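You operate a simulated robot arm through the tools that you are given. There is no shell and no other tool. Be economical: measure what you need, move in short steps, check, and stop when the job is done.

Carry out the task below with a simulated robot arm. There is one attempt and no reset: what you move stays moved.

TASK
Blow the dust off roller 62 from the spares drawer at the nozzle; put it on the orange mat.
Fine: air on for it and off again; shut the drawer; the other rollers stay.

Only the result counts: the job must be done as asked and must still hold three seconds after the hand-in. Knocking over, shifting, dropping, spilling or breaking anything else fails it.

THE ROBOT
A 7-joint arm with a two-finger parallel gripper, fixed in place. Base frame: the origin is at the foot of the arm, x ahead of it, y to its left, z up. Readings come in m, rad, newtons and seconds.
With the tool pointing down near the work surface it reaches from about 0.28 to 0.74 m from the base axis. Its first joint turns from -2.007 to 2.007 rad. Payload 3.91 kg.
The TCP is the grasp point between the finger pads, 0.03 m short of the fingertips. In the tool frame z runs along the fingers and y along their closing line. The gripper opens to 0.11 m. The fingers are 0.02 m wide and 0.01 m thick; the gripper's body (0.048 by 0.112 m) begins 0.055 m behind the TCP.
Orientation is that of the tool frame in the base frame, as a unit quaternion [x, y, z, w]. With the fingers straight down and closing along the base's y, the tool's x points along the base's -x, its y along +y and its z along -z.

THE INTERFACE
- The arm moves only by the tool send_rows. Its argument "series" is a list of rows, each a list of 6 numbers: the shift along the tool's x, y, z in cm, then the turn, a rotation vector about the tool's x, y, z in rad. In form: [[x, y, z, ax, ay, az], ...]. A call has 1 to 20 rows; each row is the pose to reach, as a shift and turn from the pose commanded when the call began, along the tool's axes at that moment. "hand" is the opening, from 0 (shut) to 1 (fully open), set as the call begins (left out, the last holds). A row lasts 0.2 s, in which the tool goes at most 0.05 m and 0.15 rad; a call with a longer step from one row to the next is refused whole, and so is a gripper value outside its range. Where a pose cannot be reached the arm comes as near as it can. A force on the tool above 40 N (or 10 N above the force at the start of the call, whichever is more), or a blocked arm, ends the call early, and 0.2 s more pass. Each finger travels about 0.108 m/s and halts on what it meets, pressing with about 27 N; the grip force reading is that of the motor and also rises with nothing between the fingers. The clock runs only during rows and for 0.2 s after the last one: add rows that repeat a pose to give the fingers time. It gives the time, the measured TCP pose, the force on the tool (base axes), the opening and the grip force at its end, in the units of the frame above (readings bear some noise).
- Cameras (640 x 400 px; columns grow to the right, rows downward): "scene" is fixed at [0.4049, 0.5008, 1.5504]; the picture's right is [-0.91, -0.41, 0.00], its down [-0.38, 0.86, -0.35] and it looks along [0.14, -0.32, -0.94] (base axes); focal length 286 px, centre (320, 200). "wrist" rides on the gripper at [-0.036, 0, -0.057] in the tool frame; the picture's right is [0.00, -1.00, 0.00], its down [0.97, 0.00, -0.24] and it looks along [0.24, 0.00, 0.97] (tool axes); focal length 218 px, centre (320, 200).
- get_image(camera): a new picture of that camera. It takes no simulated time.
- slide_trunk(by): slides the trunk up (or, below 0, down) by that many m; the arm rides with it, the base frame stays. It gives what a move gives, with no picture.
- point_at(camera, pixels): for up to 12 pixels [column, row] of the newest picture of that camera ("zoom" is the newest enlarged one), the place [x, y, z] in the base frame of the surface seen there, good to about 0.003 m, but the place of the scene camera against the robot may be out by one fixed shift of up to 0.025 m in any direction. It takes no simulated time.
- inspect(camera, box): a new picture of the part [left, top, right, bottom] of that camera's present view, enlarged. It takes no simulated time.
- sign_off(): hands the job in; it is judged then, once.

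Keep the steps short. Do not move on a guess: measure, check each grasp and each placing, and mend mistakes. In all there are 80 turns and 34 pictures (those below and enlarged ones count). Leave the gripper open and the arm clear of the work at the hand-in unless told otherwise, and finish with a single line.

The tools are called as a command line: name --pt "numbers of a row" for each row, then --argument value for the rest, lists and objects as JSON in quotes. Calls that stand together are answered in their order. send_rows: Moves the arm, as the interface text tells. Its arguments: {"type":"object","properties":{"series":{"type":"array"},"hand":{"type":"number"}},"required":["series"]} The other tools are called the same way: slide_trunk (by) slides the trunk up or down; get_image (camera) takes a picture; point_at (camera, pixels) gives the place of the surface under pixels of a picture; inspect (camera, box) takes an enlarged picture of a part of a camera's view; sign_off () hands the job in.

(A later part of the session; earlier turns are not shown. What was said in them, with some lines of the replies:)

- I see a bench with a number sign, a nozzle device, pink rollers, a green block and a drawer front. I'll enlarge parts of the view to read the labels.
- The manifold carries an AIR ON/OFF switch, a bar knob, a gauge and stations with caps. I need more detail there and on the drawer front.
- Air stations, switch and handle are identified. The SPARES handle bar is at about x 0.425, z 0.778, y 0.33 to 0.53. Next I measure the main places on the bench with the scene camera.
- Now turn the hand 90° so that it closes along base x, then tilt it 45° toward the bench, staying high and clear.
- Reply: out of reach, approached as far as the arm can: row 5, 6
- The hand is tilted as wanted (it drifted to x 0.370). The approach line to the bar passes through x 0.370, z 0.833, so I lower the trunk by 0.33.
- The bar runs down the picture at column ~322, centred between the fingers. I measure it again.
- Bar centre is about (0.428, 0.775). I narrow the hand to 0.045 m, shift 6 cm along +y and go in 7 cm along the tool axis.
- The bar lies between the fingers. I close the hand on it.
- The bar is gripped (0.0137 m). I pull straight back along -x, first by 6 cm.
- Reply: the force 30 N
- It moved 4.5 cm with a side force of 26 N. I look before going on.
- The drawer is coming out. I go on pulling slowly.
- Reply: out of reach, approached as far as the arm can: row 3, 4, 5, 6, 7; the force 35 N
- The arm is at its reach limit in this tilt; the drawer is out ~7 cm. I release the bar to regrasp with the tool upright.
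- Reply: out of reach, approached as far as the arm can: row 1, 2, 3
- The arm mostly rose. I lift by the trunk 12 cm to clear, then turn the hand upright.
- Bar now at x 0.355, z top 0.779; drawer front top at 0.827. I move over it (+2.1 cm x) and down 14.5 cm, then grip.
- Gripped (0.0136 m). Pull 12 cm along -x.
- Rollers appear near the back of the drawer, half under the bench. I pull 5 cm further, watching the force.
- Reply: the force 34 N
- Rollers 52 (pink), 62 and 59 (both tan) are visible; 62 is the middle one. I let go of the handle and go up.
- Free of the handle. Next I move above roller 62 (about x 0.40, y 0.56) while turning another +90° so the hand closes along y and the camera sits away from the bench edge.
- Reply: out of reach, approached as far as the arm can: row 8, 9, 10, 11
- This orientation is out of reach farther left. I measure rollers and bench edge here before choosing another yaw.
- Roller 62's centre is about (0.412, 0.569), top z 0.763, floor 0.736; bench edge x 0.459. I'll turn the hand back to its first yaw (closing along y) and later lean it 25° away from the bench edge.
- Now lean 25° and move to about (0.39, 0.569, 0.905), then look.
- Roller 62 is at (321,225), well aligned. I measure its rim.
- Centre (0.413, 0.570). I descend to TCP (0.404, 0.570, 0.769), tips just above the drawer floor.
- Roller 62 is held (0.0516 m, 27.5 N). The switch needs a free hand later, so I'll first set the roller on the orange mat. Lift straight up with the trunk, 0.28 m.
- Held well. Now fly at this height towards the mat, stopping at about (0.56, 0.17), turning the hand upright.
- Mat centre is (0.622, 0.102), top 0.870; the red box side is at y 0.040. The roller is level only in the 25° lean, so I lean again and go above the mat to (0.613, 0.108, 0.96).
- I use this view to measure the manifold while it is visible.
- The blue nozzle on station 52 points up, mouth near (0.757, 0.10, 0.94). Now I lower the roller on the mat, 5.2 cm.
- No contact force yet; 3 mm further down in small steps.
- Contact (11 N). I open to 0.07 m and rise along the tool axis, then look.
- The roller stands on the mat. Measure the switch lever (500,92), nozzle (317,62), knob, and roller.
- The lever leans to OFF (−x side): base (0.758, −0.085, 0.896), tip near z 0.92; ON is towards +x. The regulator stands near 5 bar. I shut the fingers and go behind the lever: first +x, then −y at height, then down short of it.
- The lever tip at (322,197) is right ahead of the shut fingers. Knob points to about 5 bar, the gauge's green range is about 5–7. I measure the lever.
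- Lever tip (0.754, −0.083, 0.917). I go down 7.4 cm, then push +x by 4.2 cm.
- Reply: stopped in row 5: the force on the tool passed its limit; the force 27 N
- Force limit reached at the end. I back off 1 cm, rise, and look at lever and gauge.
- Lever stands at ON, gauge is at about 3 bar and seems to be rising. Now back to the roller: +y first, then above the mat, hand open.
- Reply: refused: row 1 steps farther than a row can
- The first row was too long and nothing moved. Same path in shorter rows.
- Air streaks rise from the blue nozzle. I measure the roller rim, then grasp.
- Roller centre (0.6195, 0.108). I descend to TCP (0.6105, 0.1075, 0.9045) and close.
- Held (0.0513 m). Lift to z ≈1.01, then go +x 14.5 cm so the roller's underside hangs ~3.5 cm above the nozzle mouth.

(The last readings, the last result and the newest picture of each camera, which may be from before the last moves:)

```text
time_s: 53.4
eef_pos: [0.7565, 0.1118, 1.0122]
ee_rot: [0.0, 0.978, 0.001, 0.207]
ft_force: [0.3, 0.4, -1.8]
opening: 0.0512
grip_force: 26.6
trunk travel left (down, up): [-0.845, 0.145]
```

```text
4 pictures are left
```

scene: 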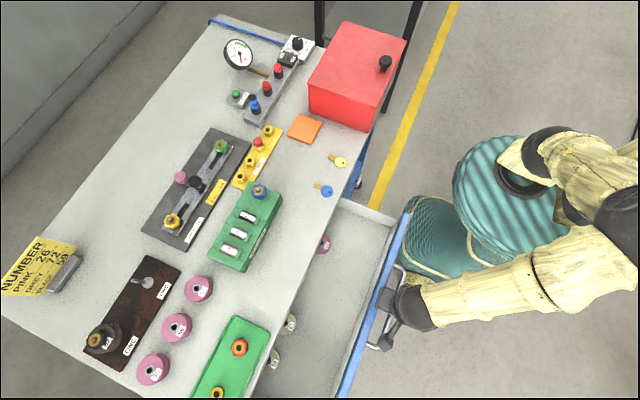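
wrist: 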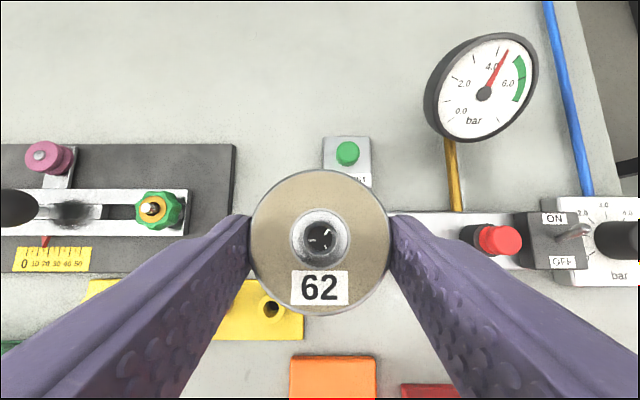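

The roller is over the nozzle; air passes through the bore. It still looks tan; gauge about 4.6. I lower 1.2 cm, dwell about 4 s, then look closer at roller and gauge together.

send_rows --pt "0.5 0 1.1 0 0 0" --pt "0.5 0 1.1 0 0 0" --pt "0.5 0 1.1 0 0 0" --pt "0.5 0 1.1 0 0 0" --pt "0.5 0 1.1 0 0 0" --pt "0.5 0 1.1 0 0 0" --pt "0.5 0 1.1 0 0 0" --pt "0.5 0 1.1 0 0 0" --pt "0.5 0 1.1 0 0 0" --pt "0.5 0 1.1 0 0 0" --pt "0.5 0 1.1 0 0 0" --pt "0.5 0 1.1 0 0 0" --pt "0.5 0 1.1 0 0 0" --pt "0.5 0 1.1 0 0 0" --pt "0.5 0 1.1 0 0 0" --pt "0.5 0 1.1 0 0 0" --pt "0.5 0 1.1 0 0 0" --pt "0.5 0 1.1 0 0 0" --pt "0.5 0 1.1 0 0 0" --pt "0.5 0 1.1 0 0 0"

inspect --camera "wrist" --box '[240, 20, 640, 330]'

```text
time_s: 57.6
eef_pos: [0.7569, 0.1116, 1.0002]
ee_rot: [0.0, 0.978, 0.001, 0.207]
ft_force: [-0.1, 0.0, -1.4]
opening: 0.0511
grip_force: 26.8
trunk travel left (down, up): [-0.845, 0.145]
```

```text
1.29 times, centred on (440, 175) of wrist
```

zoom: 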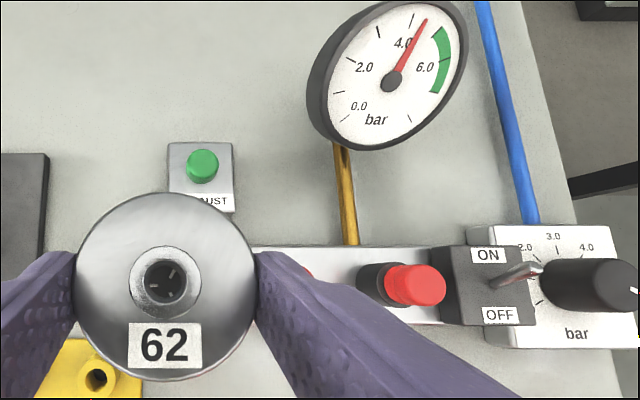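

The roller has turned clean grey: dust gone. Back to the mat: raise, −x 14.5 cm, lower to just above it.

send_rows --pt "-0.6 -0.1 -1.4 0 0 0" --pt "2.7 -0.3 -2.9 0 0 0" --pt "6 -0.3 -4.4 0 0 0" --pt "9.3 -0.3 -5.8 0 0 0" --pt "12.65 -0.3 -7.25 0 0 0" --pt "14 -0.3 -4.2 0 0 0" --pt "15.2 -0.3 -1.4 0 0 0" --pt "16.3 -0.3 1 0 0 0" --pt "16.95 -0.3 2.45 0 0 0" --pt "16.95 -0.3 2.45 0 0 0"

send_rows --pt "0.06 0 0.14 0 0 0" --pt "0.12 0 0.28 0 0 0" --pt "0.18 0 0.42 0 0 0"

```text
time_s: 59.8
eef_pos: [0.6097, 0.1081, 0.9106]
ee_rot: [-0.002, 0.978, 0.0, 0.207]
ft_force: [-1.0, 0.4, -2.3]
opening: 0.0512
grip_force: 27.1
trunk travel left (down, up): [-0.845, 0.145]
```

```text
time_s: 60.6
eef_pos: [0.6127, 0.1068, 0.9075]
ee_rot: [0.001, 0.978, 0.001, 0.209]
ft_force: [0.7, -3.1, 17.3]
opening: 0.0513
grip_force: 27.3
trunk travel left (down, up): [-0.845, 0.145]
```

Roller set down (17 N contact). I open and rise, and measure the lever's ON position from the last enlarged picture.

point_at --camera "zoom" --pixels '[[500, 280], [515, 274], [528, 269], [538, 266], [489, 255], [500, 315]]'

send_rows --pt "0 0 0 0 0 0" --pt "0 0 0 0 0 0" --hand 0.63

send_rows --pt "-1 0 -3 0 0 0" --pt "-2 0 -6.5 0 0 0" --pt "-3 0 -10 0 0 0" --pt "-4 0 -13 0 0 0"

```text
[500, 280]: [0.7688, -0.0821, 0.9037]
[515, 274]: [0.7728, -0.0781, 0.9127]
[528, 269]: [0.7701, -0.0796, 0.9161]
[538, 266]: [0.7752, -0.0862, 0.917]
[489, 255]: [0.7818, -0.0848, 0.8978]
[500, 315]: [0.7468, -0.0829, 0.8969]
```

```text
time_s: 61.2
eef_pos: [0.6117, 0.1081, 0.9044]
ee_rot: [0.0, 0.978, 0.0, 0.206]
ft_force: [-0.4, -0.4, 0.2]
opening: 0.0695
grip_force: 0.1
trunk travel left (down, up): [-0.845, 0.145]
```

```text
time_s: 62.2
eef_pos: [0.5949, 0.1077, 1.0402]
ee_rot: [0.0, 0.978, 0.001, 0.207]
ft_force: [-0.7, -0.5, 1.2]
opening: 0.0695
grip_force: 0.1
trunk travel left (down, up): [-0.845, 0.145]
```

Lever tip at ON is (0.774, −0.083, 0.917). I will pinch it between the fingers: go above it with a 0.03 m opening and descend to TCP (0.7635, −0.083, 0.9335).

send_rows --pt "-3.8 0 1.7 0 0 0" --pt "-7.6 0 3.4 0 0 0" --pt "-11.4 0 5.06 0 0 0" --pt "-11.4 -4.75 5.06 0 0 0" --pt "-11.4 -9.5 5.06 0 0 0" --pt "-11.4 -14.3 5.06 0 0 0" --pt "-11.4 -19.1 5.06 0 0 0" --pt "-15.4 -19.1 6.83 0 0 0" --pt "-14 -19.1 10 0 0 0" --pt "-12.6 -19.1 13.2 0 0 0" --pt "-12.6 -19.1 13.2 0 0 0" --hand 0.27

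send_rows --pt "0.75 0 1.7 0 0 0" --pt "1.5 0 3.4 0 0 0" --pt "1.5 0 3.4 0 0 0"

```text
time_s: 64.6
eef_pos: [0.7647, -0.0844, 0.9685]
ee_rot: [0.0, 0.978, 0.001, 0.208]
ft_force: [-0.7, 0.3, 0.2]
opening: 0.0296
grip_force: 0.1
trunk travel left (down, up): [-0.845, 0.145]
```

```text
time_s: 65.4
eef_pos: [0.7644, -0.084, 0.9315]
ee_rot: [0.0, 0.978, 0.001, 0.208]
ft_force: [-0.2, -1.4, 0.2]
opening: 0.0298
grip_force: 0.1
trunk travel left (down, up): [-0.845, 0.145]
```

Down without contact. I close on the lever.

send_rows --pt "0 0 0 0 0 0" --pt "0 0 0 0 0 0" --hand 0

```text
time_s: 66.0
eef_pos: [0.764, -0.0863, 0.9304]
ee_rot: [0.0, 0.978, 0.001, 0.208]
ft_force: [1.0, -3.6, -1.3]
opening: 0.0076
grip_force: 45.0
trunk travel left (down, up): [-0.845, 0.145]
```

Lever pinched (7.6 mm). I draw it 2.4 cm along −x.

send_rows --pt "0.45 0 -0.2 0 0 0" --pt "0.9 0 -0.4 0 0 0" --pt "1.35 0 -0.6 0 0 0" --pt "1.8 0 -0.8 0 0 0" --pt "2.2 0 -0.97 0 0 0"

send_rows --pt "0 0 0 0 0 0" --pt "0 0 0 0 0 0" --hand 0.27

send_rows --pt "-0.8 0 -1.8 0 0 0" --pt "-2 0 -4.5 0 0 0" --pt "-1 0 -7.5 0 0 0" --pt "0 0 -10.5 0 0 0"

get_image --camera "wrist"

```text
time_s: 67.2
eef_pos: [0.7391, -0.083, 0.9296]
ee_rot: [0.001, 0.979, 0.001, 0.204]
ft_force: [1.4, -0.8, -0.4]
opening: 0.0
grip_force: 37.9
trunk travel left (down, up): [-0.845, 0.145]
```

```text
time_s: 67.8
eef_pos: [0.7409, -0.0844, 0.933]
ee_rot: [0.0, 0.978, 0.002, 0.207]
ft_force: [0.3, 0.4, 0.0]
opening: 0.0296
grip_force: 0.1
trunk travel left (down, up): [-0.845, 0.145]
```

```text
time_s: 68.8
eef_pos: [0.6969, -0.082, 1.0281]
ee_rot: [-0.001, 0.978, 0.001, 0.206]
ft_force: [0.0, -0.3, -0.6]
opening: 0.0298
grip_force: 0.0
trunk travel left (down, up): [-0.845, 0.145]
```

```text
2 pictures are left
```

wrist: 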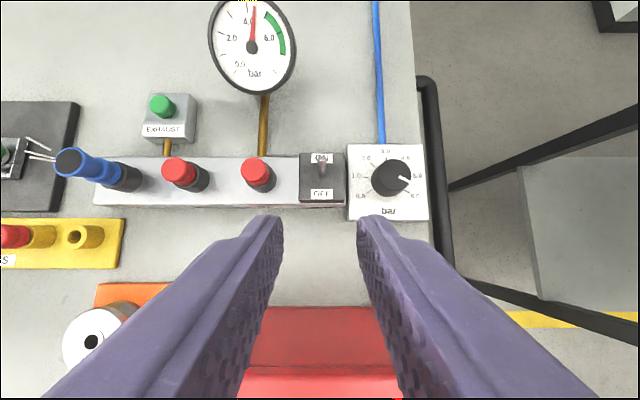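

Still ON: lever tip at (321,160), streaks at the nozzle; the pinch slipped off. I measure the lever again.

point_at --camera "wrist" --pixels '[[321, 160], [322, 165], [322, 170], [322, 176], [321, 155], [320, 194], [385, 175], [257, 165], [344, 170], [391, 170], [405, 180]]'

```text
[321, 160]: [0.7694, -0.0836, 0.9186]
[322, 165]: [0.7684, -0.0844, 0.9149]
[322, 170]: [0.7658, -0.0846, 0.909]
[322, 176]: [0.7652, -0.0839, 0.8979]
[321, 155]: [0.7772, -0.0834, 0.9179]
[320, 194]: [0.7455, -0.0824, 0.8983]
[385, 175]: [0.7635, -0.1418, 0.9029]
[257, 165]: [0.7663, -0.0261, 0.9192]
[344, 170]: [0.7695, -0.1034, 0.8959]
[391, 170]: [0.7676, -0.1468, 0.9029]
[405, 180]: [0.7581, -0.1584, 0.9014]
```

The lever still leans to ON. I'd rather push it from its far side with shut fingers; first check the gauge's place for clearance.

point_at --camera "wrist" --pixels '[[252, 90], [252, 50], [290, 50], [214, 45], [270, 5], [263, 120], [285, 75], [380, 60]]'

send_rows --pt "-2.8 -0.15 1.24 0 0 0" --pt "-5.6 -0.15 2.5 0 0 0" --pt "-8.41 -0.15 3.73 0 0 0" --pt "-7.4 -0.15 6.1 0 0 0" --pt "-6.26 -0.15 8.57 0 0 0" --pt "-6.26 -0.15 8.57 0 0 0" --hand 0

```text
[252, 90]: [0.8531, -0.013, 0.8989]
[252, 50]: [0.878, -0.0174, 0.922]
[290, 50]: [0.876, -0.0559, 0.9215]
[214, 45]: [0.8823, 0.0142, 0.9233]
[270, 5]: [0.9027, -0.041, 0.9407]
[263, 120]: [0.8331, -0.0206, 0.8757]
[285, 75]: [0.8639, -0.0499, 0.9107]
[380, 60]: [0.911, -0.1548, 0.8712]
```

```text
time_s: 70.2
eef_pos: [0.7902, -0.0847, 0.9745]
ee_rot: [0.0, 0.978, 0.001, 0.207]
ft_force: [1.1, -0.8, -0.4]
opening: 0.0
grip_force: 27.6
trunk travel left (down, up): [-0.845, 0.145]
```

Reached, and the gauge is well clear. Down behind the lever to (0.793, z 0.932).

send_rows --pt "-0.27 0 0.12 0 0 0" --pt "0.3 0 1.4 0 0 0" --pt "0.9 0 2.7 0 0 0" --pt "1.45 0 4.0 0 0 0" --pt "1.45 0 4.0 0 0 0"

```text
time_s: 71.4
eef_pos: [0.7929, -0.0862, 0.9329]
ee_rot: [-0.001, 0.978, 0.001, 0.208]
ft_force: [-0.2, -0.2, 0.5]
opening: 0.0
grip_force: 27.1
trunk travel left (down, up): [-0.845, 0.145]
```

Down without contact. Push −x in small steps, 4 cm in all.

send_rows --pt "0.5 0 -0.22 0 0 0" --pt "1 0 -0.44 0 0 0" --pt "1.5 0 -0.66 0 0 0" --pt "2 0 -0.89 0 0 0" --pt "2.5 0 -1.11 0 0 0" --pt "3 0 -1.33 0 0 0" --pt "3.4 0 -1.5 0 0 0" --pt "3.7 0 -1.64 0 0 0"

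```text
time_s: 73.3
eef_pos: [0.7599, -0.083, 0.9392]
ee_rot: [-0.001, 0.976, 0.001, 0.218]
ft_force: [8.9, -0.6, 1.8]
opening: 0.0002
grip_force: 27.1
trunk travel left (down, up): [-0.845, 0.145]
stopped in row 8: the force on the tool passed its limit (the readings are from after the stop); the commanded pose is now the measured one
```

Stopped at the force limit where the lever's OFF end should be. Rise and check.

send_rows --pt "-1.2 0 -2 0 0 0" --pt "-1.4 0 -5 0 0 0" --pt "0.5 0 -8.5 0 0 0" --pt "2 0 -11 0 0 0"

get_image --camera "wrist"

```text
time_s: 74.3
eef_pos: [0.6928, -0.0865, 1.0292]
ee_rot: [-0.001, 0.977, 0.001, 0.215]
ft_force: [-0.2, 0.7, -0.6]
opening: 0.0001
grip_force: 26.6
trunk travel left (down, up): [-0.845, 0.145]
```

```text
1 pictures are left
```

wrist: 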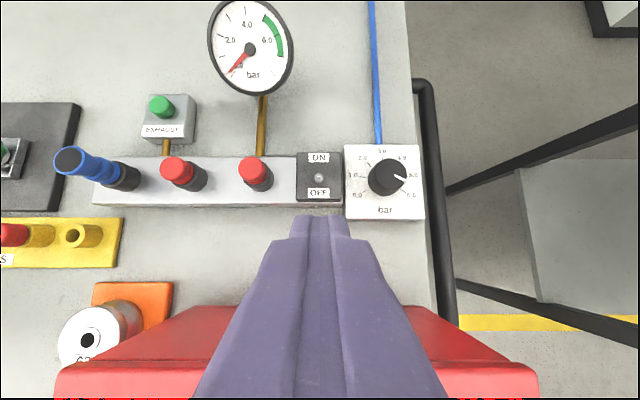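

Lever at OFF, gauge 0, no streaks. I verify the roller's place on the mat from this picture.

point_at --camera "wrist" --pixels '[[60, 340], [112, 335], [88, 310], [88, 364], [100, 290], [165, 288], [140, 320], [165, 325], [75, 362], [300, 315], [320, 360]]'

```text
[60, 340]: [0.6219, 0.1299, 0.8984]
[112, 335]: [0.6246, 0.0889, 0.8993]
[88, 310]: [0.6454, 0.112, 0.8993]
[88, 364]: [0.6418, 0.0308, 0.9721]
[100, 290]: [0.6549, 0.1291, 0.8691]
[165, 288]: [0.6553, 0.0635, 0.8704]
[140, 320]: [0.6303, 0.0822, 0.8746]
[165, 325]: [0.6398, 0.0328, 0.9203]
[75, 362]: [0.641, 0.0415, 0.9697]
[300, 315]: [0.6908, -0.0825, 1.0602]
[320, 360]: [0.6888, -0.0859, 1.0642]
```

Roller 62 sits at (0.621, 0.108), wholly on the mat. Now the drawer: I fly back, first +y clear of the red box, then over the bench to the drawer's front.

send_rows --pt "0 4 0 0 0 0" --pt "0 8 0 0 0 0" --pt "0 12 0 0 0 0" --pt "0 16 0 0 0 0" --pt "0 20 0 0 0 0" --pt "0 24 0 0 0 0" --pt "0 28 0 0 0 0"

send_rows --pt "3.63 2 -1.68 0 0.04 0" --pt "7.26 4 -3.36 0 0.09 0" --pt "10.9 6 -5.04 0 0.13 0" --pt "14.5 8 -6.72 0 0.18 0" --pt "18.15 10 -8.4 0 0.22 0" --pt "21.8 12 -10.1 0 0.26 0" --pt "25.4 14 -11.8 0 0.3 0" --pt "29 16 -13.4 0 0.35 0" --pt "32.7 18 -15.1 0 0.39 0" --pt "36.3 20 -16.8 0 0.433 0" --pt "39.9 22 -18.5 0 0.433 0" --pt "43.5 24 -20.2 0 0.433 0"

```text
time_s: 75.9
eef_pos: [0.6939, 0.1998, 1.0296]
ee_rot: [0.0, 0.977, 0.0, 0.215]
ft_force: [0.5, 0.1, -0.3]
opening: 0.0
grip_force: 27.0
trunk travel left (down, up): [-0.845, 0.145]
```

```text
time_s: 78.5
eef_pos: [0.2115, 0.4353, 1.0301]
ee_rot: [0.0, 1.0, 0.0, 0.0]
ft_force: [-0.3, 0.2, -0.3]
opening: 0.0
grip_force: 27.3
trunk travel left (down, up): [-0.845, 0.145]
```

Upright at (0.21, 0.435, 1.03). I move to x 0.14, robot side of the bar (bar at x ≈0.186).

send_rows --pt "3.6 0 0 0 0 0" --pt "7.2 0 0 0 0 0" --pt "7.2 0 0 0 0 0"

```text
time_s: 79.3
eef_pos: [0.1402, 0.4352, 1.0292]
ee_rot: [0.0, 1.0, 0.001, 0.001]
ft_force: [0.7, 0.4, 0.2]
opening: 0.0
grip_force: 27.0
trunk travel left (down, up): [-0.845, 0.145]
```

Reachable. Lower 0.24 m with the trunk, to TCP z ≈0.79.

slide_trunk --by -0.24

```text
time_s: 81.8
eef_pos: [0.1417, 0.4361, 0.7898]
ee_rot: [-0.002, 1.0, 0.001, 0.001]
ft_force: [-0.7, -0.3, 0.8]
opening: 0.0
grip_force: 26.9
trunk travel left (down, up): [-0.605, 0.385]
```

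No contact. Push +x 19 cm in slow steps.

send_rows --pt "-1.5 0 0 0 0 0" --pt "-3 0 0 0 0 0" --pt "-4.5 0 0 0 0 0" --pt "-6 0 0 0 0 0" --pt "-7.5 0 0 0 0 0" --pt "-9 0 0 0 0 0" --pt "-10.5 0 0 0 0 0" --pt "-12 0 0 0 0 0" --pt "-13.5 0 0 0 0 0" --pt "-15 0 0 0 0 0" --pt "-16.5 0 0 0 0 0" --pt "-18 0 0 0 0 0" --pt "-19 0 0 0 0 0"

```text
time_s: 84.6
eef_pos: [0.3298, 0.4345, 0.7895]
ee_rot: [-0.001, 1.0, 0.0, 0.001]
ft_force: [0.0, -0.4, 0.4]
opening: 0.0001
grip_force: 26.9
trunk travel left (down, up): [-0.605, 0.385]
```

Next lean the hand 20° so it clears the bench edge, backing off 2 cm first.

send_rows --pt "2 0 0 0 0 0" --pt "2 0 0 0 -0.12 0" --pt "2 0 0 0 -0.24 0" --pt "2 0 0 0 -0.35 0" --pt "2 0 0 0 -0.35 0"

```text
time_s: 85.8
eef_pos: [0.3122, 0.4366, 0.7905]
ee_rot: [0.0, 0.985, 0.001, 0.175]
ft_force: [0.2, 0.8, 0.5]
opening: 0.0
grip_force: 26.6
trunk travel left (down, up): [-0.605, 0.385]
```

Push +x 9 cm more, slower at the end.

send_rows --pt "-1.41 0 0.51 0 0 0" --pt "-2.82 0 1.03 0 0 0" --pt "-4.23 0 1.54 0 0 0" --pt "-5.64 0 2.06 0 0 0" --pt "-6.6 0 2.4 0 0 0" --pt "-7.5 0 2.74 0 0 0" --pt "-8.1 0 2.95 0 0 0" --pt "-8.6 0 3.13 0 0 0" --pt "-8.6 0 3.13 0 0 0"

```text
time_s: 87.8
eef_pos: [0.4036, 0.4371, 0.791]
ee_rot: [-0.001, 0.985, 0.001, 0.175]
ft_force: [0.4, 0.5, 0.4]
opening: 0.0
grip_force: 27.1
trunk travel left (down, up): [-0.605, 0.385]
```

No end stop yet; on in 2 mm steps.

send_rows --pt "-0.19 0 0.07 0 0 0" --pt "-0.38 0 0.14 0 0 0" --pt "-0.56 0 0.2 0 0 0" --pt "-0.75 0 0.27 0 0 0" --pt "-0.94 0 0.34 0 0 0"

```text
time_s: 89.0
eef_pos: [0.4066, 0.4366, 0.79]
ee_rot: [-0.002, 0.985, 0.0, 0.172]
ft_force: [-38.0, -2.1, -0.1]
opening: 0.0002
grip_force: 26.8
trunk travel left (down, up): [-0.605, 0.385]
```

Firm stop (38 N): the drawer is shut. I back off 10 cm, open the hand, and raise.

send_rows --pt "2 0 -0.73 0 0 0" --pt "5 0 -1.8 0 0 0" --pt "9 0 -3.3 0 0 0"

slide_trunk --by 0.25

send_rows --pt "0 0 0 0 0 0" --pt "0 0 0 0 0 0" --pt "0 0 0 0 0 0" --hand 1

get_image --camera "scene"

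```text
time_s: 89.8
eef_pos: [0.3132, 0.4358, 0.7921]
ee_rot: [0.0, 0.984, 0.001, 0.175]
ft_force: [-0.3, 0.9, 1.0]
opening: 0.0
grip_force: 27.2
trunk travel left (down, up): [-0.605, 0.385]
```

```text
time_s: 92.4
eef_pos: [0.3145, 0.4366, 1.0416]
ee_rot: [-0.002, 0.985, 0.001, 0.175]
ft_force: [-0.2, -0.7, -0.4]
opening: 0.0001
grip_force: 27.3
trunk travel left (down, up): [-0.855, 0.135]
```

```text
time_s: 93.2
eef_pos: [0.3144, 0.4352, 1.0408]
ee_rot: [-0.001, 0.984, 0.002, 0.175]
ft_force: [0.6, -0.5, -0.2]
opening: 0.1099
grip_force: 0.0
trunk travel left (down, up): [-0.855, 0.135]
```

```text
0 pictures are left
```

scene: 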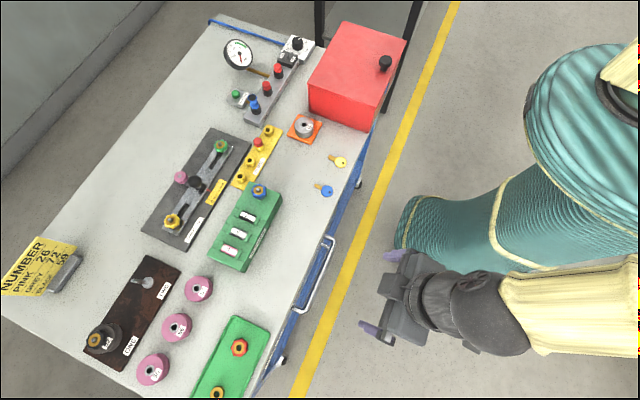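

The picture shows the drawer shut, the gauge at 0 and the roller on the mat. I check the handle position once more.

point_at --camera "scene" --pixels '[[322, 270], [326, 258], [317, 282], [304, 126]]'

```text
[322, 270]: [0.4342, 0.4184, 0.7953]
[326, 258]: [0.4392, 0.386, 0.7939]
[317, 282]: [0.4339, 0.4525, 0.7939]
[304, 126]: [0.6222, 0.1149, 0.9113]
```

The handle bar is back at its shut place: it reads about x 0.436 here, which is 0.43 after the scene camera's offset. Everything is done, so I hand in.

sign_off

```text
The job is handed in.
```

Roller 62 is blown clean and on the orange mat, the air is off, the drawer is shut, and the other rollers were not handled.
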